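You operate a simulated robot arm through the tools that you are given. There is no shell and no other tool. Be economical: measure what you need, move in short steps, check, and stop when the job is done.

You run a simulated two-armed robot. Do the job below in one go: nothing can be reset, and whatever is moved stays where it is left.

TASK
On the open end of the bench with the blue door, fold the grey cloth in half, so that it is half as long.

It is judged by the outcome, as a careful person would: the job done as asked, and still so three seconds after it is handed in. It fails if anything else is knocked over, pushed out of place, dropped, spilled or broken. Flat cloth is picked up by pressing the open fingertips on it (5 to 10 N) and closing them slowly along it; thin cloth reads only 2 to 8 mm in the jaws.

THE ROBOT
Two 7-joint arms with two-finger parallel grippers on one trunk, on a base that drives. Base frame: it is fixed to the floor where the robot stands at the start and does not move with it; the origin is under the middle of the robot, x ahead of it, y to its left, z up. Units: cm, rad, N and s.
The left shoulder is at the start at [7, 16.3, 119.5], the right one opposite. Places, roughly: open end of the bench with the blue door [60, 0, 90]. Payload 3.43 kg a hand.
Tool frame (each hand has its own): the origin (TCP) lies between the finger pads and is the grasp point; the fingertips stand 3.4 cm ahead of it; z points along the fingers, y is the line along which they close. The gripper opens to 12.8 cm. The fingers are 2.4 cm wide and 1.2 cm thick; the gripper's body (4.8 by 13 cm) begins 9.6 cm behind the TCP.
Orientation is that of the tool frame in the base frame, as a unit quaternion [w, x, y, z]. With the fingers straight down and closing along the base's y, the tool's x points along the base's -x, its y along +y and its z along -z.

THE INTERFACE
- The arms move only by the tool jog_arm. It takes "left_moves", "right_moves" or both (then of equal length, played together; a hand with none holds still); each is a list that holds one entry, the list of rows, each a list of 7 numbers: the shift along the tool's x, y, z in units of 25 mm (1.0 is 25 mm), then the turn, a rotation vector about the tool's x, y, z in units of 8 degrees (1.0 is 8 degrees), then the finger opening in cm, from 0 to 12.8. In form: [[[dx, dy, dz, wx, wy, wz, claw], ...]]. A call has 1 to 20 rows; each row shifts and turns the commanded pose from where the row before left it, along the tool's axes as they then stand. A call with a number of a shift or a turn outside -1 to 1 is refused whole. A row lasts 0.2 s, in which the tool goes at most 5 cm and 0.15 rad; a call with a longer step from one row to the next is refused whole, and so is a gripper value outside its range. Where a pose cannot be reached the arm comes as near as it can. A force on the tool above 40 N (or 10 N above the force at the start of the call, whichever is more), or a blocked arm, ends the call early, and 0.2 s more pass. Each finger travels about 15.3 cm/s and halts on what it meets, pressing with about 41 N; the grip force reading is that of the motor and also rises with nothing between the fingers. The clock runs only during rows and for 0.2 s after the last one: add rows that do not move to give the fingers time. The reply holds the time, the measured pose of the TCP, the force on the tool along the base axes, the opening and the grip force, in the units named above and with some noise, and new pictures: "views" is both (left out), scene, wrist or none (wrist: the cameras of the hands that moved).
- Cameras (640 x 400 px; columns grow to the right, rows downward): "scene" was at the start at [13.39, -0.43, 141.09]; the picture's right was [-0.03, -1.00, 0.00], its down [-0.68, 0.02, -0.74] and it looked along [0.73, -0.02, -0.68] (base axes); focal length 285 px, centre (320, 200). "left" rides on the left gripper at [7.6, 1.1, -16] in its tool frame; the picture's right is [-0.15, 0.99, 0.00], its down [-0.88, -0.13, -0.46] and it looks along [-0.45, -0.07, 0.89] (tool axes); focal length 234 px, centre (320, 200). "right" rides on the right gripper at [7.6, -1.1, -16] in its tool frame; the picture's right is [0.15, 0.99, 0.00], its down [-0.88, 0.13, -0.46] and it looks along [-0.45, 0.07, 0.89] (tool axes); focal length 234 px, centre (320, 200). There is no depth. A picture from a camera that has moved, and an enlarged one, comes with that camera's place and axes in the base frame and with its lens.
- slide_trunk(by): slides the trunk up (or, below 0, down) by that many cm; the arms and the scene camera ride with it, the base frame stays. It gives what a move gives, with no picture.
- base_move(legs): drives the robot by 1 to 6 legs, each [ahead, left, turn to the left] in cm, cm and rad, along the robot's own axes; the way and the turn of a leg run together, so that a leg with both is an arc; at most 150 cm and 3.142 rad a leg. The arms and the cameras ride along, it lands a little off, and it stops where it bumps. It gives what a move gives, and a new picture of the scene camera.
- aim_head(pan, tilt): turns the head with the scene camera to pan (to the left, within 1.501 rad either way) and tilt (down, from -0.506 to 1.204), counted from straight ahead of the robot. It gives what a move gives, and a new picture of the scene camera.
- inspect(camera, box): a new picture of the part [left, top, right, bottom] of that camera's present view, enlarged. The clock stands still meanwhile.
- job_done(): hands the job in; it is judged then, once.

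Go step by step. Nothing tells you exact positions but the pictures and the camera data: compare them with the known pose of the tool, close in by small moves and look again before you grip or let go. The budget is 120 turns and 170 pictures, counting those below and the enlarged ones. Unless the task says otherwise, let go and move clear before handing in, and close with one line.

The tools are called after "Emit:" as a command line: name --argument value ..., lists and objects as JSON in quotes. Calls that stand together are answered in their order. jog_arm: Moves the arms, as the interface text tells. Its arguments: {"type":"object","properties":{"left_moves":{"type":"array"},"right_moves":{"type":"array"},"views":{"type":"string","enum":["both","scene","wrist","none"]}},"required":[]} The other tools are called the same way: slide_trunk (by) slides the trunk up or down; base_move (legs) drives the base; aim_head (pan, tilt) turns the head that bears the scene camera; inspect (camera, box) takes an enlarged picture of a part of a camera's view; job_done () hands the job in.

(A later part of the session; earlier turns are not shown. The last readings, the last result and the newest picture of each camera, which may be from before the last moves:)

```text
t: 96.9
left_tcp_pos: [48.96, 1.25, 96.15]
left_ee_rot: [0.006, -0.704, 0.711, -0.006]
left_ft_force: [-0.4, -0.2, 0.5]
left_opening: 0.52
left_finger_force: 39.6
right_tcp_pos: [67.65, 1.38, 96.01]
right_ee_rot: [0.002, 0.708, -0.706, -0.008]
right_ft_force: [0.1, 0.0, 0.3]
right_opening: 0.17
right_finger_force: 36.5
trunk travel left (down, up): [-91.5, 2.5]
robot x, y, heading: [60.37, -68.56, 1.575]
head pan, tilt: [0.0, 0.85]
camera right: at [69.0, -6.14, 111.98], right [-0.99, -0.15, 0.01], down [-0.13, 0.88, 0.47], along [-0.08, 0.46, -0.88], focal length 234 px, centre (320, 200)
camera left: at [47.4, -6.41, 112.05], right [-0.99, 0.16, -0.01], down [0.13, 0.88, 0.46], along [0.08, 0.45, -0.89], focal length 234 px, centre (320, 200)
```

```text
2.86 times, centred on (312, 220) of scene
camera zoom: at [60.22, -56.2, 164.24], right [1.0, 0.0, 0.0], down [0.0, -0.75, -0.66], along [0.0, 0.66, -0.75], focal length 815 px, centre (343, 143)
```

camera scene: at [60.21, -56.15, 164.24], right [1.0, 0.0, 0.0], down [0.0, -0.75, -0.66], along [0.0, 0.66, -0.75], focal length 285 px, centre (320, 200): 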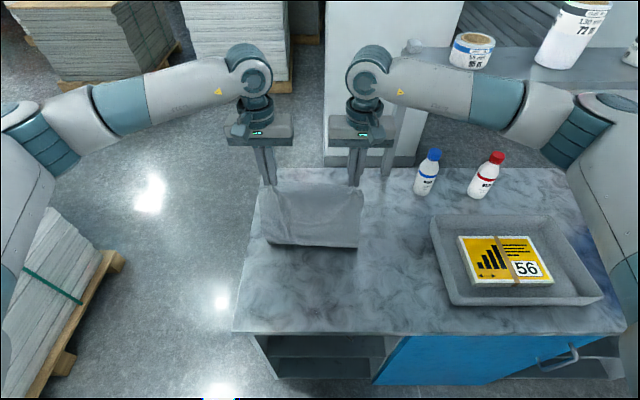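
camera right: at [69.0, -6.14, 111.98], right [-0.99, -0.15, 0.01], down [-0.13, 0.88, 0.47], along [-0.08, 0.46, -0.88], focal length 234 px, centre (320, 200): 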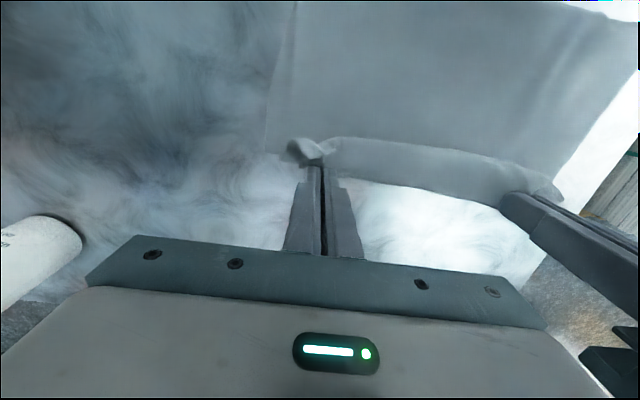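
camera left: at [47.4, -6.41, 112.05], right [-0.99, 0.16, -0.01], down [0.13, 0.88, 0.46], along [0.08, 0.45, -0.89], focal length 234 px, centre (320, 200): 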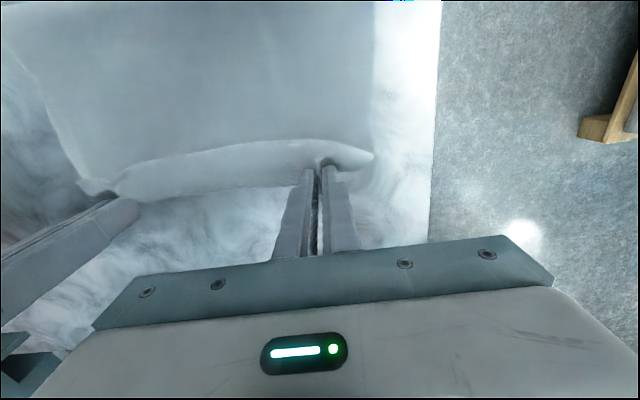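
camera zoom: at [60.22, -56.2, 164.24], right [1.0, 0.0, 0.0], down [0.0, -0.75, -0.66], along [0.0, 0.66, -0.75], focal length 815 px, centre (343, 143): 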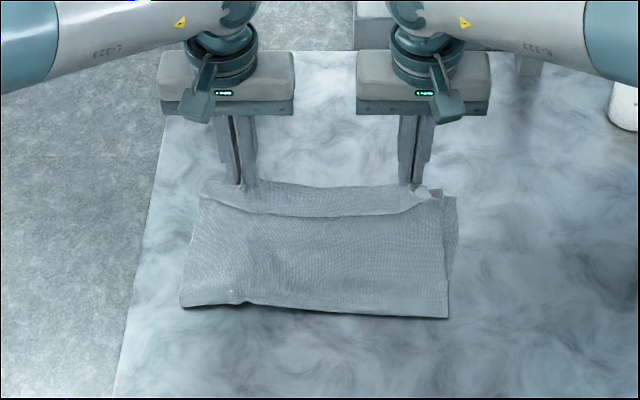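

The fold now looks neat, with the held edge right over the lower edge (y≈1.2). I'll lower the last 1.5 cm, release gently and rise.

Emit:
jog_arm --left_moves '[[[0, 0, 0.3, 0, 0, 0, 0], [0, 0, 0.3, 0, 0, 0, 0], [0, 0, 0, 0, 0, 0, 0], [0, 0, 0, 0, 0, 0, 0.8], [0, 0, 0, 0, 0, 0, 1.6], [0, 0, 0, 0, 0, 0, 2.5], [0, 0, 0, 0, 0, 0, 3.5], [0, 0, -0.2, 0, 0, 0, 3.5], [0, 0, -0.4, 0, 0, 0, 3.5], [0, 0, -0.8, 0, 0, 0, 3.5], [0, 0, -0.8, 0, 0, 0, 3.5], [0, 0, -0.8, 0, 0, 0, 3.5]]]' --right_moves '[[[0, 0, 0.3, 0, 0, 0, 0], [0, 0, 0.3, 0, 0, 0, 0], [0, 0, 0, 0, 0, 0, 0], [0, 0, 0, 0, 0, 0, 0.8], [0, 0, 0, 0, 0, 0, 1.6], [0, 0, 0, 0, 0, 0, 2.5], [0, 0, 0, 0, 0, 0, 3.5], [0, 0, -0.2, 0, 0, 0, 3.5], [0, 0, -0.4, 0, 0, 0, 3.5], [0, 0, -0.8, 0, 0, 0, 3.5], [0, 0, -0.8, 0, 0, 0, 3.5], [0, 0, -0.8, 0, 0, 0, 3.5]]]' --views "wrist"

Emit:
inspect --camera "scene" --box '[240, 180, 384, 270]'

```text
t: 99.5
left_tcp_pos: [48.67, 1.0, 102.09]
left_ee_rot: [0.004, -0.704, 0.71, -0.003]
left_ft_force: [-0.6, 0.1, 0.1]
left_opening: 3.48
left_finger_force: 0.0
right_tcp_pos: [67.81, 1.37, 102.15]
right_ee_rot: [0.002, 0.708, -0.706, -0.009]
right_ft_force: [0.1, -0.7, -0.5]
right_opening: 3.49
right_finger_force: 0.1
trunk travel left (down, up): [-91.5, 2.5]
robot x, y, heading: [60.18, -69.01, 1.572]
head pan, tilt: [0.0, 0.85]
camera right: at [69.13, -6.23, 118.05], right [-0.99, -0.15, 0.01], down [-0.13, 0.88, 0.47], along [-0.08, 0.46, -0.88], focal length 234 px, centre (320, 200)
camera left: at [47.19, -6.58, 118.09], right [-0.99, 0.16, -0.01], down [0.13, 0.88, 0.46], along [0.08, 0.45, -0.89], focal length 234 px, centre (320, 200)
```

right: 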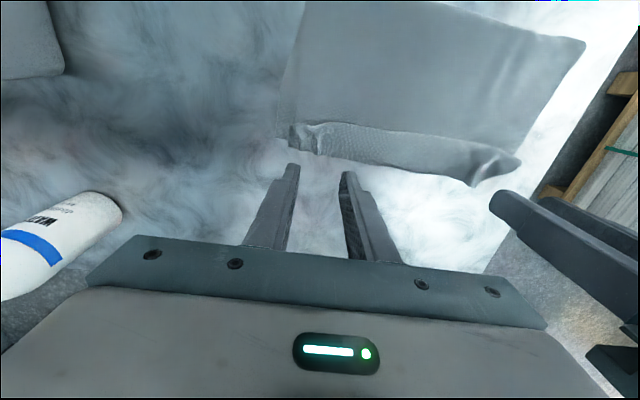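
left: 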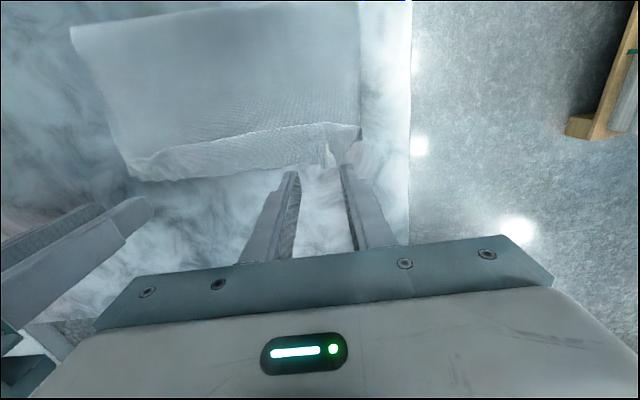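

```text
4.44 times, centred on (312, 225) of scene
camera zoom: at [60.2, -56.24, 164.24], right [1.0, 0.0, 0.0], down [0.0, -0.75, -0.66], along [0.0, 0.66, -0.75], focal length 1267 px, centre (356, 89)
```

zoom: 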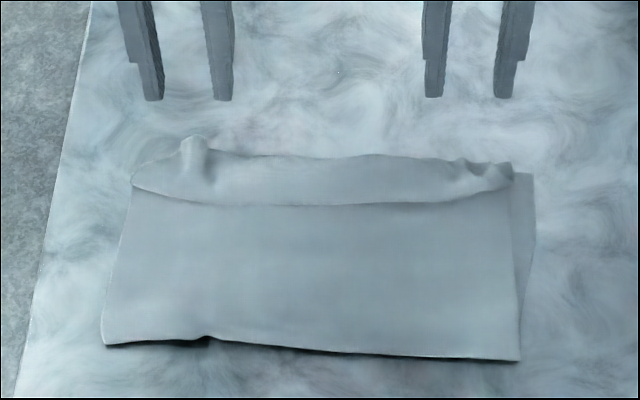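

Released. There's still a ~3 cm strip along the far edge; let me look closely at it.

Emit:
inspect --camera "right" --box '[260, 70, 540, 210]'

Emit:
inspect --camera "left" --box '[100, 90, 400, 240]'

```text
2.29 times, centred on (400, 140) of right
camera zoom: at [69.13, -6.23, 118.05], right [-0.99, -0.15, 0.01], down [-0.13, 0.88, 0.47], along [-0.08, 0.46, -0.88], focal length 535 px, centre (137, 337)
```

zoom: 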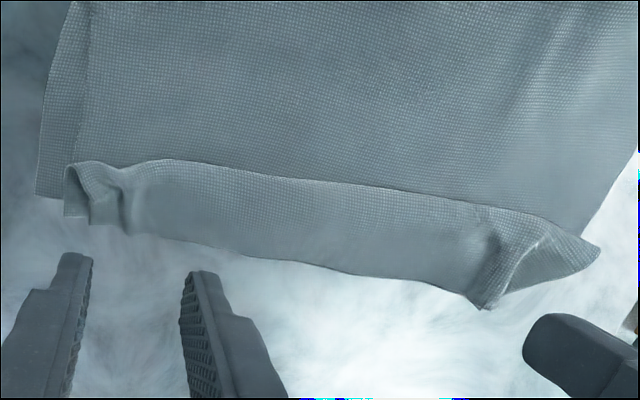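

```text
2.13 times, centred on (250, 165) of left
camera zoom: at [47.19, -6.58, 118.09], right [-0.99, 0.16, -0.01], down [0.13, 0.88, 0.46], along [0.08, 0.45, -0.89], focal length 500 px, centre (469, 275)
```

zoom: 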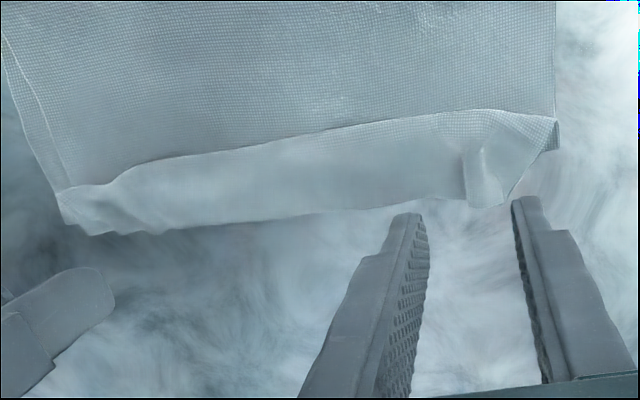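

The held edge (y≈1.6) matches the lower edge (y≈0.8), but a ~3 cm slack pleat lies just behind it. I'll regrip the standing ridges at the two corners, lift the upper half again and re-lay it with the slack taken into the fold.

Emit:
jog_arm --left_moves '[[[-0.2, 0.19, 0, 0, 0, 0, 3.6], [0, 0, 0.8, 0, 0, 0, 3.6], [0, 0, 0.8, 0, 0, 0, 3.6], [0, 0, 0.8, 0, 0, 0, 3.6], [0, 0, 0.5, 0, 0, 0, 3.6], [0, 0, 0.2, 0, 0, 0, 3.6], [0, 0, 0, 0, 0, 0, 3.6]]]' --right_moves '[[[0.36, -0.48, 0, 0, 0, 0, 3.6], [0, 0, 0.8, 0, 0, 0, 3.6], [0, 0, 0.8, 0, 0, 0, 3.6], [0, 0, 0.8, 0, 0, 0, 3.6], [0, 0, 0.5, 0, 0, 0, 3.6], [0, 0, 0.2, 0, 0, 0, 3.6], [0, 0, 0, 0, 0, 0, 3.6]]]' --views "none"

Emit:
inspect --camera "left" --box '[200, 90, 440, 240]'

Emit:
inspect --camera "right" --box '[200, 90, 440, 240]'

```text
t: 101.1
left_tcp_pos: [48.45, 1.86, 94.31]
left_ee_rot: [0.004, -0.703, 0.711, -0.004]
left_ft_force: [0.5, 0.0, -0.7]
left_opening: 3.62
left_finger_force: 0.1
right_tcp_pos: [68.91, 0.53, 94.24]
right_ee_rot: [0.003, 0.708, -0.706, -0.009]
right_ft_force: [0.8, 0.8, -0.1]
right_opening: 3.6
right_finger_force: 0.0
trunk travel left (down, up): [-91.5, 2.5]
robot x, y, heading: [60.66, -68.9, 1.574]
head pan, tilt: [0.0, 0.85]
```

```text
2.67 times, centred on (320, 165) of left
camera zoom: at [46.91, -5.94, 110.29], right [-0.99, 0.16, -0.01], down [0.13, 0.88, 0.46], along [0.08, 0.45, -0.89], focal length 624 px, centre (320, 293)
```

zoom: 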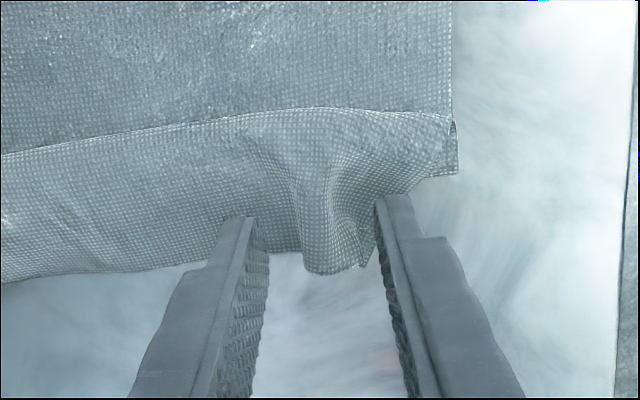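

```text
2.67 times, centred on (320, 165) of right
camera zoom: at [70.29, -7.01, 110.16], right [-0.99, -0.15, 0.01], down [-0.12, 0.88, 0.47], along [-0.08, 0.46, -0.88], focal length 624 px, centre (320, 293)
```

zoom: 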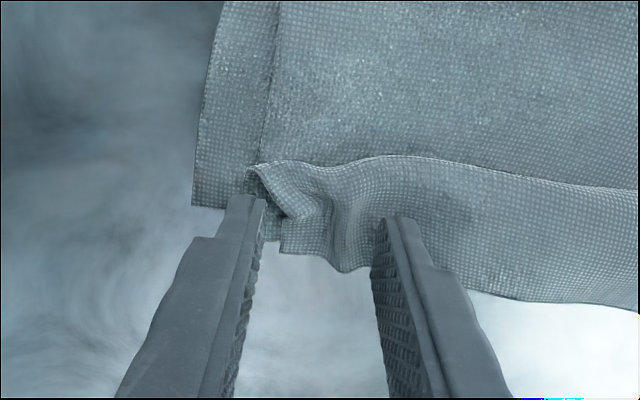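

Both ridges are between the fingers, and I am not pressing on the lower layer. Closing gently and lifting a little to check.

Emit:
jog_arm --left_moves '[[[0, 0, 0, 0, 0, 0, 3], [0, 0, 0, 0, 0, 0, 2.4], [0, 0, 0, 0, 0, 0, 1.8], [0, 0, 0, 0, 0, 0, 1.2], [0, 0, 0, 0, 0, 0, 0.6], [0, 0, 0, 0, 0, 0, 0], [0, 0, 0, 0, 0, 0, 0], [0, 0, 0, 0, 0, 0, 0], [0, 0, -0.4, 0, 0, 0, 0], [0, 0, -0.6, 0, 0, 0, 0], [0, 0, -0.6, 0, 0, 0, 0], [0, 0, 0, 0, 0, 0, 0]]]' --right_moves '[[[0, 0, 0, 0, 0, 0, 3], [0, 0, 0, 0, 0, 0, 2.4], [0, 0, 0, 0, 0, 0, 1.8], [0, 0, 0, 0, 0, 0, 1.2], [0, 0, 0, 0, 0, 0, 0.6], [0, 0, 0, 0, 0, 0, 0], [0, 0, 0, 0, 0, 0, 0], [0, 0, 0, 0, 0, 0, 0], [0, 0, -0.4, 0, 0, 0, 0], [0, 0, -0.6, 0, 0, 0, 0], [0, 0, -0.6, 0, 0, 0, 0], [0, 0, 0, 0, 0, 0, 0]]]' --views "wrist"

Emit:
inspect --camera "scene" --box '[230, 170, 390, 280]'

```text
t: 103.7
left_tcp_pos: [48.26, 1.66, 98.44]
left_ee_rot: [0.003, -0.704, 0.71, -0.005]
left_ft_force: [0.9, -0.1, 0.2]
left_opening: 0.22
left_finger_force: 36.9
right_tcp_pos: [68.74, 0.51, 98.24]
right_ee_rot: [0.003, 0.709, -0.705, -0.008]
right_ft_force: [0.0, -0.6, -0.3]
right_opening: 0.18
right_finger_force: 36.4
trunk travel left (down, up): [-91.5, 2.5]
robot x, y, heading: [59.81, -69.04, 1.569]
head pan, tilt: [0.0, 0.85]
camera right: at [70.1, -7.05, 114.14], right [-0.99, -0.15, 0.01], down [-0.13, 0.88, 0.46], along [-0.08, 0.46, -0.89], focal length 234 px, centre (320, 200)
camera left: at [46.78, -5.96, 114.37], right [-0.99, 0.16, -0.01], down [0.13, 0.88, 0.46], along [0.08, 0.45, -0.89], focal length 234 px, centre (320, 200)
```

right: 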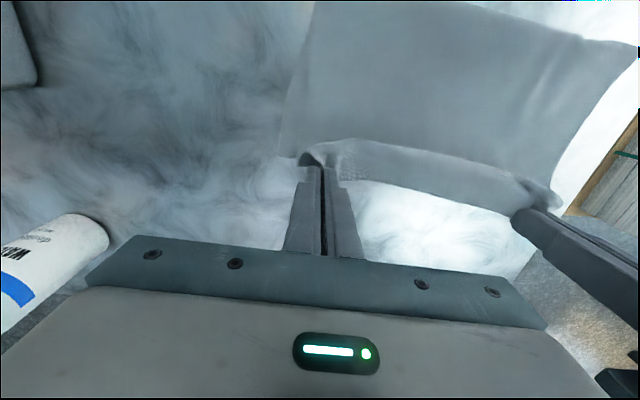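
left: 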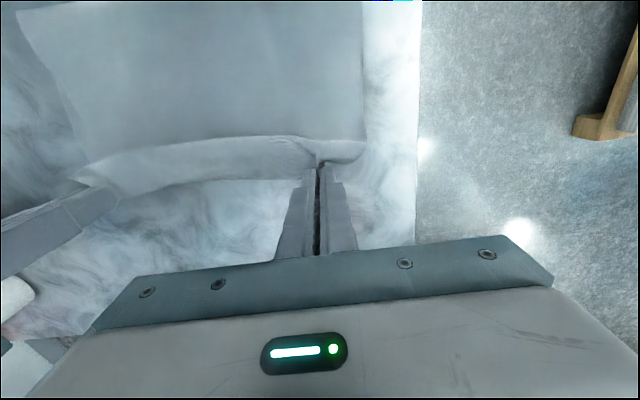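

```text
3.64 times, centred on (310, 225) of scene
camera zoom: at [60.23, -56.14, 164.24], right [1.0, 0.0, 0.0], down [0.0, -0.75, -0.66], along [0.0, 0.66, -0.75], focal length 1037 px, centre (356, 109)
```

zoom: 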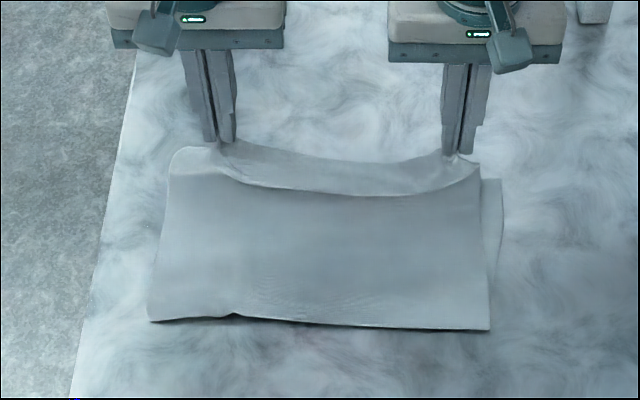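

Each hand now holds just the top layer. I'll swing the upper half back up over the fold line and check.

Emit:
jog_arm --left_moves '[[[0.1, 0, -0.9, 0, 0, 0, 0], [0.2, 0, -0.9, 0, 0, 0, 0], [0.4, 0, -0.8, 0, 0, 0, 0], [0.6, 0, -0.8, 0, 0, 0, 0], [0.8, 0, -0.7, 0, 0, 0, 0], [0.9, 0, -0.6, 0, 0, 0, 0], [0.9, 0, -0.5, 0, 0, 0, 0], [0.9, 0, -0.4, 0, 0, 0, 0], [0.9, 0, -0.3, 0, 0, 0, 0], [1, 0, -0.2, 0, 0, 0, 0], [0, 0, 0, 0, 0, 0, 0], [0, 0, 0, 0, 0, 0, 0]]]' --right_moves '[[[0.1, 0, -0.9, 0, 0, 0, 0], [0.2, 0, -0.9, 0, 0, 0, 0], [0.4, 0, -0.8, 0, 0, 0, 0], [0.6, 0, -0.8, 0, 0, 0, 0], [0.8, 0, -0.7, 0, 0, 0, 0], [0.9, 0, -0.6, 0, 0, 0, 0], [0.9, 0, -0.5, 0, 0, 0, 0], [0.9, 0, -0.4, 0, 0, 0, 0], [0.8, 0, -0.3, 0, 0, 0, 0], [0.7, 0, -0.2, 0, 0, 0, 0], [0, 0, 0, 0, 0, 0, 0], [0, 0, 0, 0, 0, 0, 0]]]' --views "wrist"

Emit:
inspect --camera "scene" --box '[220, 160, 404, 290]'

```text
t: 106.3
left_tcp_pos: [47.99, -14.87, 113.57]
left_ee_rot: [0.004, -0.703, 0.711, -0.005]
left_ft_force: [-0.7, -0.3, 0.3]
left_opening: 0.23
left_finger_force: 37.2
right_tcp_pos: [69.18, -15.4, 113.22]
right_ee_rot: [0.002, 0.708, -0.706, -0.008]
right_ft_force: [-0.6, 0.1, 0.0]
right_opening: 0.14
right_finger_force: 36.1
trunk travel left (down, up): [-91.5, 2.5]
robot x, y, heading: [59.99, -69.08, 1.571]
head pan, tilt: [0.0, 0.85]
camera right: at [70.47, -23.04, 129.14], right [-0.99, -0.15, 0.01], down [-0.12, 0.88, 0.47], along [-0.08, 0.46, -0.89], focal length 234 px, centre (320, 200)
camera left: at [46.44, -22.56, 129.55], right [-0.99, 0.16, -0.01], down [0.13, 0.88, 0.46], along [0.08, 0.45, -0.89], focal length 234 px, centre (320, 200)
```

right: 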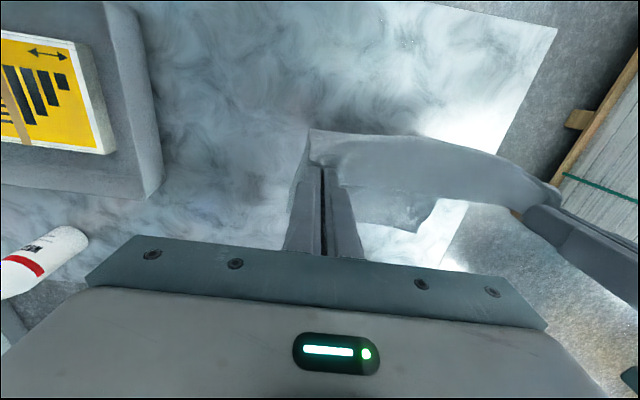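
left: 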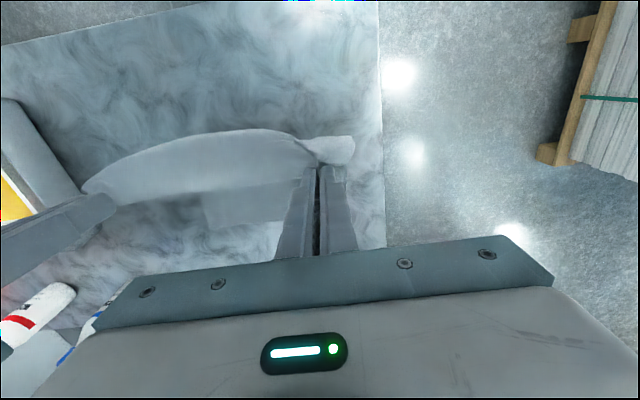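

```text
3.08 times, centred on (312, 225) of scene
camera zoom: at [60.25, -56.12, 164.24], right [1.0, 0.0, 0.0], down [0.0, -0.75, -0.66], along [0.0, 0.66, -0.75], focal length 877 px, centre (345, 123)
```

zoom: 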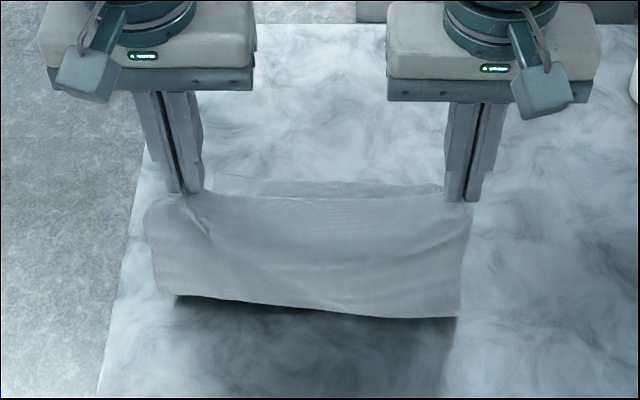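

The lower layer's edge is at y≈1.2 (left) to −1.3 (right), with only ~17 cm laid. I'll lay 3 cm more toward me, then swing forward to those edges.

Emit:
jog_arm --left_moves '[[[0.6, 0, 0.6, 0, 0, 0, 0], [0.6, 0, 0.6, 0, 0, 0, 0], [0, 0, 0, 0, 0, 0, 0], [-0.99, 0, 0.05, 0, 0, 0, 0], [-0.975, 0, 0.15, 0, 0, 0, 0], [-0.94, 0, 0.25, 0, 0, 0, 0], [-0.89, 0, 0.35, 0, 0, 0, 0], [-0.83, 0, 0.435, 0, 0, 0, 0], [-0.75, 0, 0.52, 0, 0, 0, 0], [-0.66, 0, 0.59, 0, 0, 0, 0], [-0.55, 0, 0.65, 0, 0, 0, 0], [-0.44, 0, 0.7, 0, 0, 0, 0], [-0.32, 0, 0.74, 0, 0, 0, 0], [-0.19, 0, 0.77, 0, 0, 0, 0], [-0.065, 0, 0.6, 0, 0, 0, 0], [0, 0, 0, 0, 0, 0, 0]]]' --right_moves '[[[0.6, 0, 0.6, 0, 0, 0, 0], [0.6, 0, 0.6, 0, 0, 0, 0], [0, 0, 0, 0, 0, 0, 0], [-0.96, 0, 0.05, 0, 0, 0, 0], [-0.94, 0, 0.15, 0, 0, 0, 0], [-0.91, 0, 0.25, 0, 0, 0, 0], [-0.86, 0, 0.35, 0, 0, 0, 0], [-0.8, 0, 0.435, 0, 0, 0, 0], [-0.72, 0, 0.52, 0, 0, 0, 0], [-0.63, 0, 0.59, 0, 0, 0, 0], [-0.53, 0, 0.65, 0, 0, 0, 0], [-0.43, 0, 0.7, 0, 0, 0, 0], [-0.31, 0, 0.74, 0, 0, 0, 0], [-0.19, 0, 0.77, 0, 0, 0, 0], [-0.06, 0, 0.6, 0, 0, 0, 0], [0, 0, 0, 0, 0, 0, 0]]]' --views "wrist"

Emit:
inspect --camera "scene" --box '[230, 170, 390, 290]'

```text
t: 109.7
left_tcp_pos: [48.37, 1.01, 95.96]
left_ee_rot: [0.005, -0.704, 0.71, -0.004]
left_ft_force: [-0.3, -0.6, -0.2]
left_opening: 0.22
left_finger_force: 37.6
right_tcp_pos: [68.86, 0.16, 95.82]
right_ee_rot: [0.002, 0.707, -0.707, -0.009]
right_ft_force: [0.3, 0.6, 0.4]
right_opening: 0.14
right_finger_force: 36.4
trunk travel left (down, up): [-91.5, 2.5]
robot x, y, heading: [59.92, -68.88, 1.569]
head pan, tilt: [0.0, 0.85]
camera right: at [70.21, -7.35, 111.87], right [-0.99, -0.15, 0.01], down [-0.13, 0.88, 0.47], along [-0.08, 0.46, -0.89], focal length 234 px, centre (320, 200)
camera left: at [46.86, -6.69, 112.03], right [-0.99, 0.16, -0.01], down [0.13, 0.88, 0.46], along [0.08, 0.45, -0.89], focal length 234 px, centre (320, 200)
```

right: 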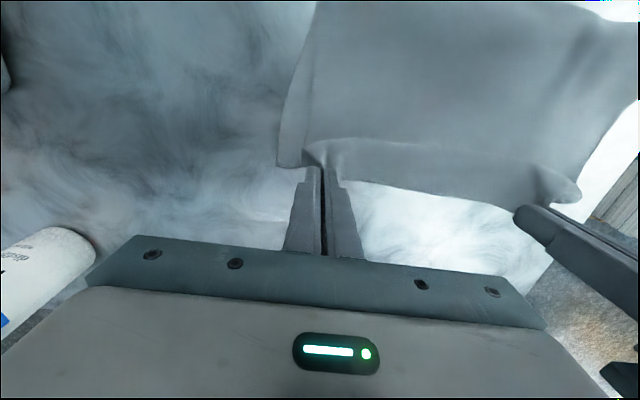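
left: 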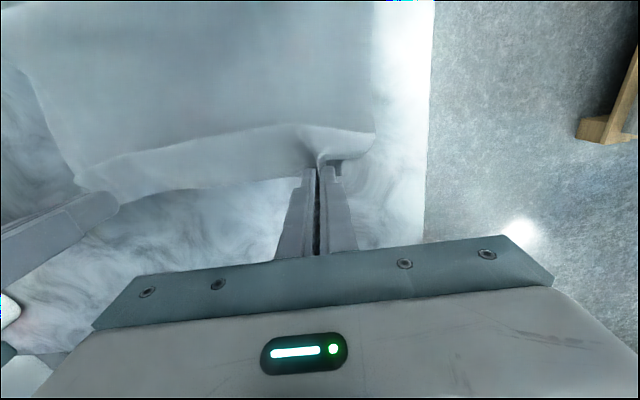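

```text
3.33 times, centred on (310, 230) of scene
camera zoom: at [60.22, -56.19, 164.24], right [1.0, 0.0, 0.0], down [0.0, -0.75, -0.66], along [0.0, 0.66, -0.75], focal length 950 px, centre (353, 100)
```

zoom: 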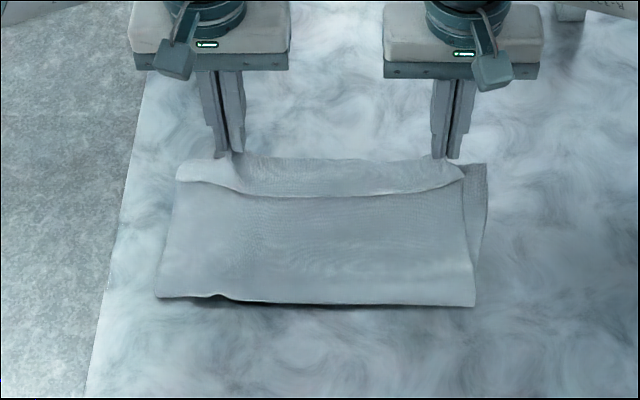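

The strip still shows; I need to see whether it's a hem flopped over or a slack pleat.

Emit:
inspect --camera "left" --box '[240, 90, 400, 190]'

Emit:
inspect --camera "right" --box '[260, 100, 420, 200]'

```text
4.00 times, centred on (320, 140) of left
camera zoom: at [46.86, -6.69, 112.03], right [-0.99, 0.16, -0.01], down [0.13, 0.88, 0.46], along [0.08, 0.45, -0.89], focal length 937 px, centre (320, 440)
```

zoom: 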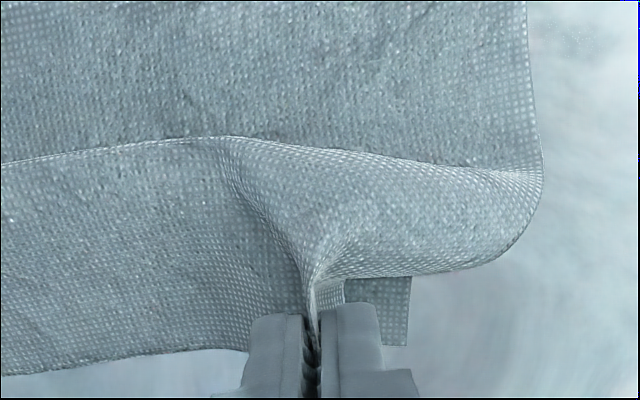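

```text
4.00 times, centred on (340, 150) of right
camera zoom: at [70.21, -7.35, 111.87], right [-0.99, -0.15, 0.01], down [-0.13, 0.88, 0.47], along [-0.08, 0.46, -0.89], focal length 937 px, centre (240, 400)
```

zoom: 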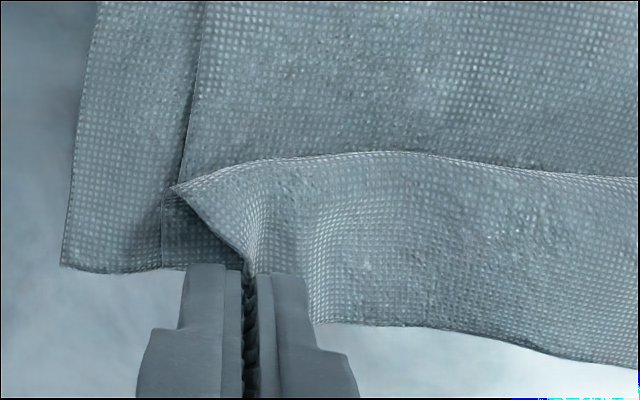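

The held edge is fine, but too little cloth lies in the lower half, so the extra ends up as a pleat. I'll swing back farther toward me this time so more of the cloth is laid down before folding.

Emit:
jog_arm --left_moves '[[[0.1, 0, -0.9, 0, 0, 0, 0], [0.3, 0, -0.9, 0, 0, 0, 0], [0.6, 0, -0.9, 0, 0, 0, 0], [0.8, 0, -0.8, 0, 0, 0, 0], [0.9, 0, -0.7, 0, 0, 0, 0], [0.9, 0, -0.6, 0, 0, 0, 0], [0.9, 0, -0.5, 0, 0, 0, 0], [0.9, 0, -0.4, 0, 0, 0, 0], [0.9, 0, -0.3, 0, 0, 0, 0], [0.9, 0, 0, 0, 0, 0, 0], [0.9, 0, 0.2, 0, 0, 0, 0], [0.9, 0, 0.2, 0, 0, 0, 0], [0, 0, 0, 0, 0, 0, 0], [0, 0, 0, 0, 0, 0, 0]]]' --right_moves '[[[0.1, 0, -0.9, 0, 0, 0, 0], [0.3, 0, -0.9, 0, 0, 0, 0], [0.6, 0, -0.9, 0, 0, 0, 0], [0.8, 0, -0.8, 0, 0, 0, 0], [0.9, 0, -0.7, 0, 0, 0, 0], [0.9, 0, -0.6, 0, 0, 0, 0], [0.9, 0, -0.5, 0, 0, 0, 0], [0.9, 0, -0.4, 0, 0, 0, 0], [0.9, 0, -0.3, 0, 0, 0, 0], [0.9, 0, 0, 0, 0, 0, 0], [0.9, 0, 0.2, 0, 0, 0, 0], [0.9, 0, 0.2, 0, 0, 0, 0], [0, 0, 0, 0, 0, 0, 0], [0, 0, 0, 0, 0, 0, 0]]]' --views "wrist"

Emit:
inspect --camera "scene" --box '[220, 170, 404, 310]'

```text
t: 112.7
left_tcp_pos: [47.98, -21.33, 109.99]
left_ee_rot: [0.004, -0.704, 0.71, -0.005]
left_ft_force: [-0.5, -0.8, 0.0]
left_opening: 0.24
left_finger_force: 36.7
right_tcp_pos: [69.11, -22.47, 109.87]
right_ee_rot: [0.002, 0.708, -0.707, -0.008]
right_ft_force: [0.2, 0.4, 0.0]
right_opening: 0.17
right_finger_force: 36.8
trunk travel left (down, up): [-91.5, 2.5]
robot x, y, heading: [60.25, -68.94, 1.573]
head pan, tilt: [0.0, 0.85]
camera right: at [70.49, -30.09, 125.65], right [-0.99, -0.15, 0.01], down [-0.12, 0.88, 0.47], along [-0.08, 0.46, -0.89], focal length 234 px, centre (320, 200)
camera left: at [46.48, -29.03, 126.04], right [-0.99, 0.16, -0.01], down [0.13, 0.88, 0.46], along [0.08, 0.45, -0.89], focal length 234 px, centre (320, 200)
```

right: 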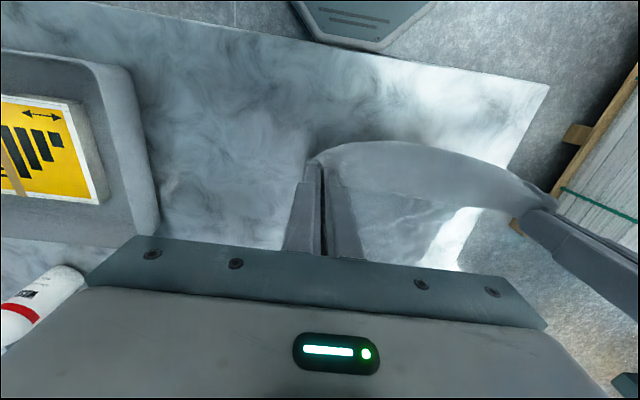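
left: 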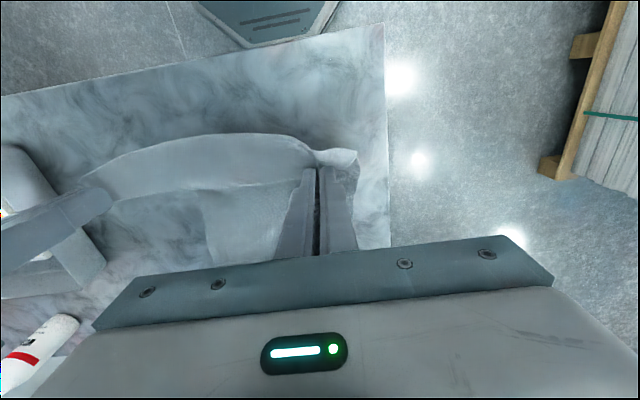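

```text
2.86 times, centred on (312, 240) of scene
camera zoom: at [60.22, -56.15, 164.24], right [1.0, 0.0, 0.0], down [0.0, -0.75, -0.66], along [0.0, 0.66, -0.75], focal length 815 px, centre (343, 86)
```

zoom: 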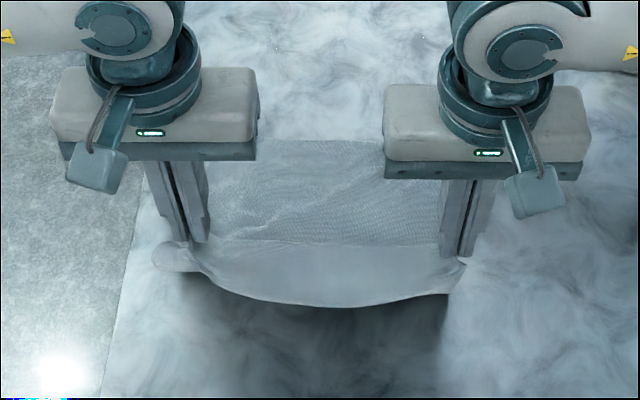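

The lower layer now extends to about y≈−20 at the bend, which is the right half length. I'll swing the held edge forward to the lower edge (y≈0.5) again.

Emit:
jog_arm --left_moves '[[[-0.6, 0, -0.2, 0, 0, 0, 0], [-0.8, 0, -0.2, 0, 0, 0, 0], [-0.9, 0, 0, 0, 0, 0, 0], [-0.95, 0, 0.1, 0, 0, 0, 0], [-0.95, 0, 0.3, 0, 0, 0, 0], [-0.9, 0, 0.4, 0, 0, 0, 0], [-0.85, 0, 0.5, 0, 0, 0, 0], [-0.8, 0, 0.7, 0, 0, 0, 0], [-0.7, 0, 0.8, 0, 0, 0, 0], [-0.6, 0, 0.9, 0, 0, 0, 0], [-0.45, 0, 0.9, 0, 0, 0, 0], [-0.3, 0, 0.9, 0, 0, 0, 0], [0, 0, 0.5, 0, 0, 0, 0], [0, 0, 0, 0, 0, 0, 0]]]' --right_moves '[[[-0.6, 0, -0.2, 0, 0, 0, 0], [-0.8, 0, -0.2, 0, 0, 0, 0], [-0.9, 0, 0, 0, 0, 0, 0], [-0.95, 0, 0.1, 0, 0, 0, 0], [-0.95, 0, 0.3, 0, 0, 0, 0], [-0.9, 0, 0.4, 0, 0, 0, 0], [-0.85, 0, 0.5, 0, 0, 0, 0], [-0.8, 0, 0.7, 0, 0, 0, 0], [-0.7, 0, 0.8, 0, 0, 0, 0], [-0.6, 0, 0.9, 0, 0, 0, 0], [-0.45, 0, 0.9, 0, 0, 0, 0], [-0.3, 0, 0.9, 0, 0, 0, 0], [0, 0, 0.5, 0, 0, 0, 0], [0, 0, 0, 0, 0, 0, 0]]]' --views "wrist"

Emit:
inspect --camera "scene" --box '[220, 170, 404, 310]'

```text
t: 115.7
left_tcp_pos: [48.2, 0.5, 95.97]
left_ee_rot: [0.005, -0.703, 0.711, -0.005]
left_ft_force: [-0.1, 0.0, 0.2]
left_opening: 0.24
left_finger_force: 37.8
right_tcp_pos: [68.92, -0.22, 95.94]
right_ee_rot: [0.003, 0.708, -0.706, -0.008]
right_ft_force: [0.4, 0.3, -0.2]
right_opening: 0.15
right_finger_force: 36.4
trunk travel left (down, up): [-91.5, 2.5]
robot x, y, heading: [60.14, -68.58, 1.569]
head pan, tilt: [0.0, 0.85]
camera right: at [70.23, -7.77, 111.88], right [-0.99, -0.15, 0.01], down [-0.13, 0.88, 0.47], along [-0.08, 0.46, -0.89], focal length 234 px, centre (320, 200)
camera left: at [46.8, -7.23, 112.02], right [-0.99, 0.16, -0.01], down [0.13, 0.88, 0.46], along [0.08, 0.45, -0.89], focal length 234 px, centre (320, 200)
```

right: 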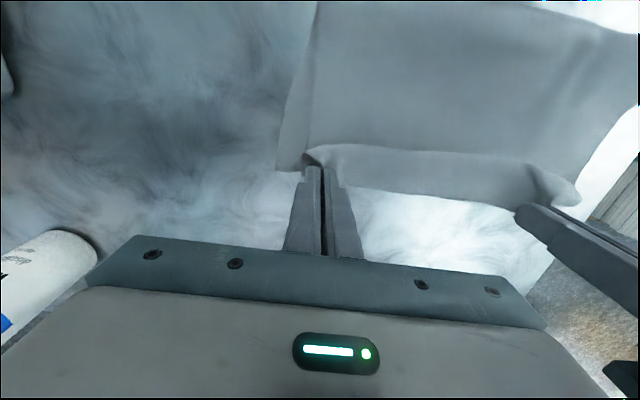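
left: 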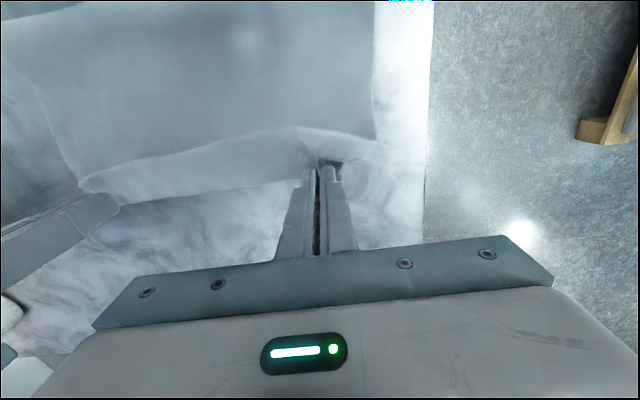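

```text
2.86 times, centred on (312, 240) of scene
camera zoom: at [60.23, -56.19, 164.24], right [1.0, 0.0, 0.0], down [0.0, -0.75, -0.66], along [0.0, 0.66, -0.75], focal length 815 px, centre (343, 86)
```

zoom: 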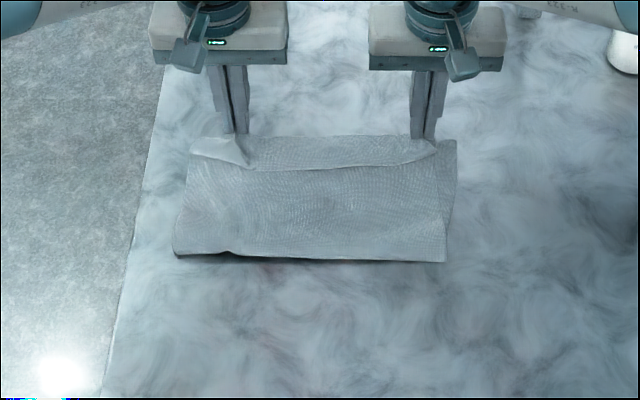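

The fold line stays at y≈−15 regardless, so the strip must be a free hem: my grip sits ~4 cm inside the cloth's edge (that "far edge" had been folded under). The opposite edge, now lying at y≈0.5, is a true free edge. I'll hang the cloth again, lay it out fully flat toward me, and regrip by that true edge.

Emit:
jog_arm --left_moves '[[[-0.2, 0, -0.97, 0, 0, 0, 0], [-0.2, 0, -0.97, 0, 0, 0, 0], [-0.2, 0, -0.97, 0, 0, 0, 0], [-0.2, 0, -0.97, 0, 0, 0, 0], [-0.2, 0, -0.97, 0, 0, 0, 0], [-0.2, 0, -0.97, 0, 0, 0, 0], [-0.2, 0, -0.97, 0, 0, 0, 0], [-0.2, 0, -0.97, 0, 0, 0, 0], [-0.2, 0, -0.97, 0, 0, 0, 0], [-0.2, 0, -0.97, 0, 0, 0, 0], [-0.2, 0, -0.97, 0, 0, 0, 0], [-0.2, 0, -0.97, 0, 0, 0, 0], [-0.2, 0, -0.97, 0, 0, 0, 0], [-0.2, 0, -0.97, 0, 0, 0, 0], [-0.2, 0, -0.97, 0, 0, 0, 0], [-0.2, 0, -0.97, 0, 0, 0, 0], [-0.2, 0, -0.97, 0, 0, 0, 0], [-0.2, 0, -0.97, 0, 0, 0, 0], [0, 0, 0, 0, 0, 0, 0], [0, 0, 0, 0, 0, 0, 0]]]' --right_moves '[[[-0.2, 0, -0.97, 0, 0, 0, 0], [-0.2, 0, -0.97, 0, 0, 0, 0], [-0.2, 0, -0.97, 0, 0, 0, 0], [-0.2, 0, -0.97, 0, 0, 0, 0], [-0.2, 0, -0.97, 0, 0, 0, 0], [-0.2, 0, -0.97, 0, 0, 0, 0], [-0.2, 0, -0.97, 0, 0, 0, 0], [-0.2, 0, -0.97, 0, 0, 0, 0], [-0.2, 0, -0.97, 0, 0, 0, 0], [-0.2, 0, -0.97, 0, 0, 0, 0], [-0.2, 0, -0.97, 0, 0, 0, 0], [-0.2, 0, -0.97, 0, 0, 0, 0], [-0.2, 0, -0.97, 0, 0, 0, 0], [-0.2, 0, -0.97, 0, 0, 0, 0], [-0.2, 0, -0.97, 0, 0, 0, 0], [-0.2, 0, -0.97, 0, 0, 0, 0], [-0.2, 0, -0.97, 0, 0, 0, 0], [-0.2, 0, -0.97, 0, 0, 0, 0], [0, 0, 0, 0, 0, 0, 0], [0, 0, 0, 0, 0, 0, 0]]]' --views "none"

Emit:
inspect --camera "scene" --box '[200, 40, 400, 210]'

```text
t: 119.9
left_tcp_pos: [47.76, 9.51, 139.67]
left_ee_rot: [0.004, -0.703, 0.711, -0.005]
left_ft_force: [-0.1, 0.3, 0.1]
left_opening: 0.25
left_finger_force: 37.1
right_tcp_pos: [69.57, 8.35, 139.65]
right_ee_rot: [0.002, 0.708, -0.707, -0.009]
right_ft_force: [0.4, 0.1, 0.5]
right_opening: 0.16
right_finger_force: 36.4
trunk travel left (down, up): [-91.5, 2.5]
robot x, y, heading: [59.88, -68.7, 1.57]
head pan, tilt: [0.0, 0.85]
```

```text
2.35 times, centred on (300, 125) of scene
camera zoom: at [60.21, -56.09, 164.23], right [1.0, 0.0, 0.0], down [0.0, -0.75, -0.66], along [0.0, 0.66, -0.75], focal length 671 px, centre (367, 376)
```

zoom: 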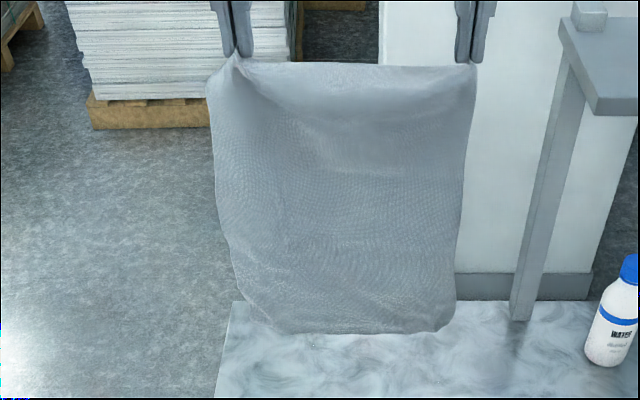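

The hang looks clean with no visible flap in front. Let me check the top line from the left wrist camera and the bottom edge.

Emit:
inspect --camera "left" --box '[40, 80, 400, 280]'

Emit:
inspect --camera "scene" --box '[250, 50, 360, 120]'

```text
1.78 times, centred on (220, 180) of left
camera zoom: at [46.32, 1.89, 155.59], right [-0.99, 0.16, -0.01], down [0.13, 0.88, 0.46], along [0.08, 0.45, -0.89], focal length 416 px, centre (498, 236)
```

zoom: 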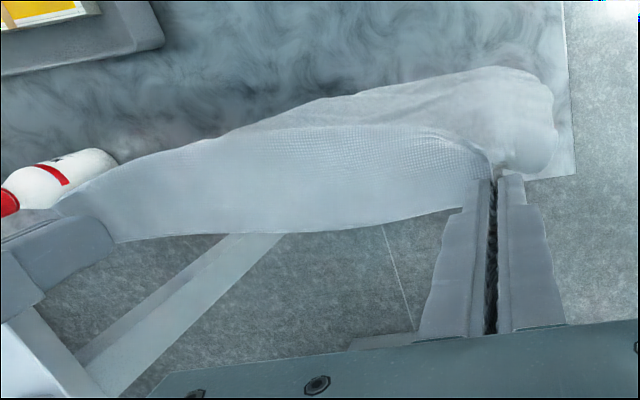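

```text
5.71 times, centred on (305, 85) of scene
camera zoom: at [60.21, -56.09, 164.23], right [1.0, 0.0, 0.0], down [0.0, -0.75, -0.66], along [0.0, 0.66, -0.75], focal length 1629 px, centre (406, 857)
```

zoom: 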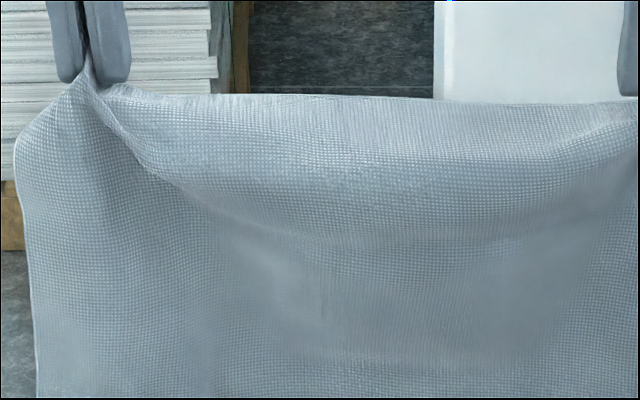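

I see now: the grip is on the true edge, but the cloth is stiff and bulges ~5 cm toward me below the hands, so the earlier lay-down left slack. I'll lay it again, accounting for that offset.

Emit:
jog_arm --left_moves '[[[0, 0, 0.8, 0, 0, 0, 0], [0, 0, 0.8, 0, 0, 0, 0], [0, 0, 0.8, 0, 0, 0, 0], [0, 0, 0.8, 0, 0, 0, 0], [0.63, 0, 0.757, 0, 0, 0, 0], [0.63, 0, 0.757, 0, 0, 0, 0], [0.63, 0, 0.757, 0, 0, 0, 0], [0.63, 0, 0.757, 0, 0, 0, 0], [0.63, 0, 0.757, 0, 0, 0, 0], [0.63, 0, 0.757, 0, 0, 0, 0], [0.63, 0, 0.757, 0, 0, 0, 0], [0.63, 0, 0.757, 0, 0, 0, 0], [0.63, 0, 0.757, 0, 0, 0, 0], [0.63, 0, 0.757, 0, 0, 0, 0], [0.63, 0, 0.757, 0, 0, 0, 0], [0.63, 0, 0.757, 0, 0, 0, 0], [0, 0, 0, 0, 0, 0, 0]]]' --right_moves '[[[0, 0, 0.8, 0, 0, 0, 0], [0, 0, 0.8, 0, 0, 0, 0], [0, 0, 0.8, 0, 0, 0, 0], [0, 0, 0.8, 0, 0, 0, 0], [0.63, 0, 0.757, 0, 0, 0, 0], [0.63, 0, 0.757, 0, 0, 0, 0], [0.63, 0, 0.757, 0, 0, 0, 0], [0.63, 0, 0.757, 0, 0, 0, 0], [0.63, 0, 0.757, 0, 0, 0, 0], [0.63, 0, 0.757, 0, 0, 0, 0], [0.63, 0, 0.757, 0, 0, 0, 0], [0.63, 0, 0.757, 0, 0, 0, 0], [0.63, 0, 0.757, 0, 0, 0, 0], [0.63, 0, 0.757, 0, 0, 0, 0], [0.63, 0, 0.757, 0, 0, 0, 0], [0.63, 0, 0.757, 0, 0, 0, 0], [0, 0, 0, 0, 0, 0, 0]]]' --views "wrist"

Emit:
inspect --camera "scene" --box '[220, 150, 404, 290]'

```text
t: 123.5
left_tcp_pos: [48.11, -9.51, 109.12]
left_ee_rot: [0.004, -0.703, 0.711, -0.005]
left_ft_force: [0.7, 0.2, -0.6]
left_opening: 0.25
left_finger_force: 37.2
right_tcp_pos: [69.04, -10.53, 108.73]
right_ee_rot: [0.003, 0.707, -0.707, -0.01]
right_ft_force: [-0.7, 0.3, 0.6]
right_opening: 0.14
right_finger_force: 36.1
trunk travel left (down, up): [-91.5, 2.5]
robot x, y, heading: [60.16, -68.65, 1.573]
head pan, tilt: [0.0, 0.85]
camera right: at [70.42, -18.08, 124.65], right [-0.99, -0.15, 0.01], down [-0.12, 0.88, 0.47], along [-0.08, 0.46, -0.89], focal length 234 px, centre (320, 200)
camera left: at [46.69, -17.24, 125.1], right [-0.99, 0.16, -0.01], down [0.13, 0.88, 0.46], along [0.08, 0.45, -0.89], focal length 234 px, centre (320, 200)
```

right: 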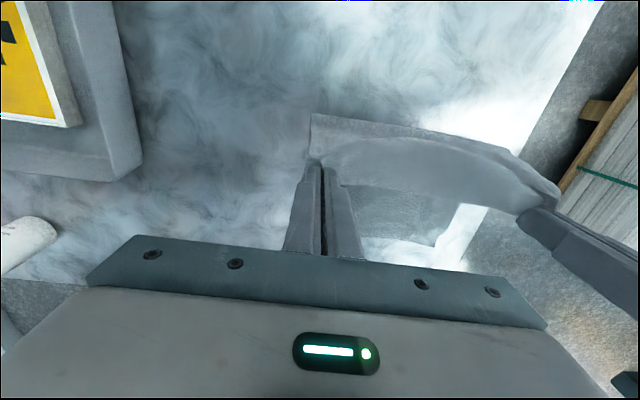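
left: 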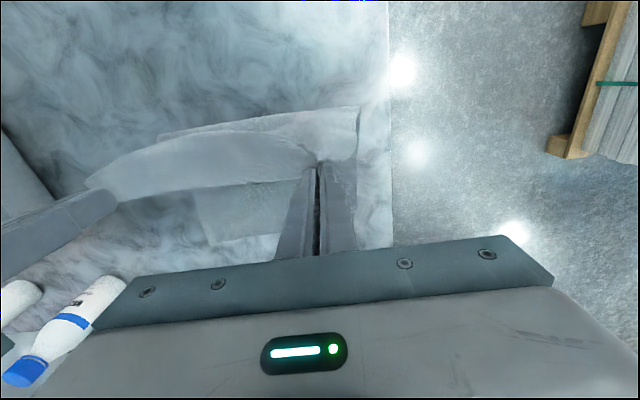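

```text
2.86 times, centred on (312, 220) of scene
camera zoom: at [60.21, -56.16, 164.24], right [1.0, 0.0, 0.0], down [0.0, -0.75, -0.66], along [0.0, 0.66, -0.75], focal length 815 px, centre (343, 143)
```

zoom: 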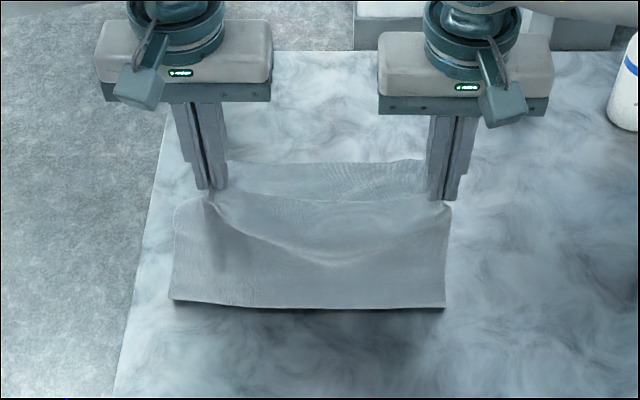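

Now the lower edge is at y≈6 and the bend at ≈−13.8: about 19.8 cm, a true half. I'll swing the held edge forward along a taut arc onto y≈6.

Emit:
jog_arm --left_moves '[[[0, 0, -0.7, 0, 0, 0, 0], [0, 0, -0.68, 0, 0, 0, 0], [-0.6, 0, 0.1, 0, 0, 0, 0], [-0.6, 0, 0.3, 0, 0, 0, 0], [-0.8, 0, 0.36, 0, 0, 0, 0], [-0.8, 0, 0.5, 0, 0, 0, 0], [-0.8, 0, 0.72, 0, 0, 0, 0], [-0.6, 0, 0.68, 0, 0, 0, 0], [-0.5, 0, 0.75, 0, 0, 0, 0], [-0.4, 0, 0.8, 0, 0, 0, 0], [-0.32, 0, 0.75, 0, 0, 0, 0], [-0.24, 0, 0.8, 0, 0, 0, 0], [-0.2, 0, 0.8, 0, 0, 0, 0], [-0.08, 0, 0.3, 0, 0, 0, 0], [0, 0, 0, 0, 0, 0, 0]]]' --right_moves '[[[0, 0, -0.7, 0, 0, 0, 0], [0, 0, -0.68, 0, 0, 0, 0], [-0.8, 0, 0.1, 0, 0, 0, 0], [-0.8, 0, 0.3, 0, 0, 0, 0], [-0.8, 0, 0.36, 0, 0, 0, 0], [-0.8, 0, 0.5, 0, 0, 0, 0], [-0.8, 0, 0.72, 0, 0, 0, 0], [-0.6, 0, 0.68, 0, 0, 0, 0], [-0.5, 0, 0.75, 0, 0, 0, 0], [-0.4, 0, 0.8, 0, 0, 0, 0], [-0.32, 0, 0.75, 0, 0, 0, 0], [-0.24, 0, 0.8, 0, 0, 0, 0], [-0.2, 0, 0.8, 0, 0, 0, 0], [-0.08, 0, 0.3, 0, 0, 0, 0], [0, 0, 0, 0, 0, 0, 0]]]' --views "none"

Emit:
inspect --camera "scene" --box '[220, 150, 404, 290]'

Emit:
inspect --camera "right" --box '[260, 60, 620, 260]'

```text
t: 126.7
left_tcp_pos: [48.42, 5.29, 95.3]
left_ee_rot: [0.005, -0.703, 0.711, -0.004]
left_ft_force: [0.1, 0.2, -0.5]
left_opening: 0.25
left_finger_force: 36.5
right_tcp_pos: [68.74, 5.71, 95.22]
right_ee_rot: [0.002, 0.709, -0.706, -0.008]
right_ft_force: [0.3, 0.2, -0.4]
right_opening: 0.14
right_finger_force: 35.9
trunk travel left (down, up): [-91.5, 2.5]
robot x, y, heading: [59.96, -69.18, 1.571]
head pan, tilt: [0.0, 0.85]
```

```text
2.86 times, centred on (312, 220) of scene
camera zoom: at [60.23, -56.2, 164.24], right [1.0, 0.0, 0.0], down [0.0, -0.75, -0.66], along [0.0, 0.66, -0.75], focal length 815 px, centre (343, 143)
```

zoom: 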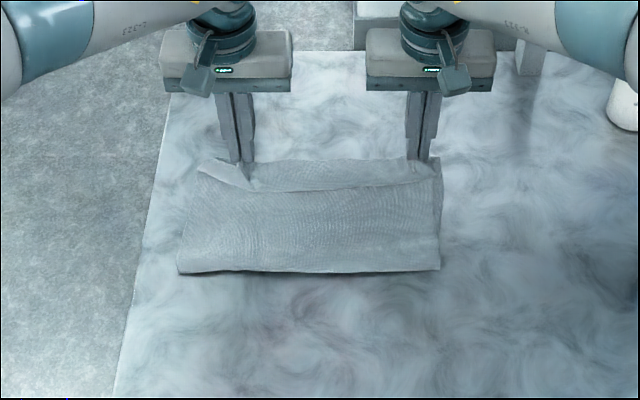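

```text
1.78 times, centred on (440, 160) of right
camera zoom: at [70.09, -1.92, 111.07], right [-0.99, -0.15, 0.01], down [-0.13, 0.88, 0.47], along [-0.08, 0.46, -0.88], focal length 416 px, centre (107, 271)
```

zoom: 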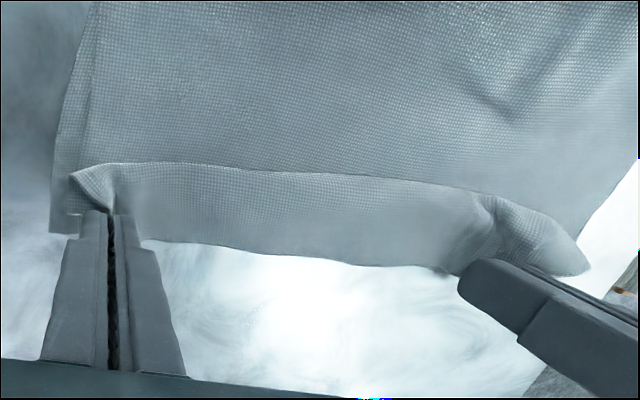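

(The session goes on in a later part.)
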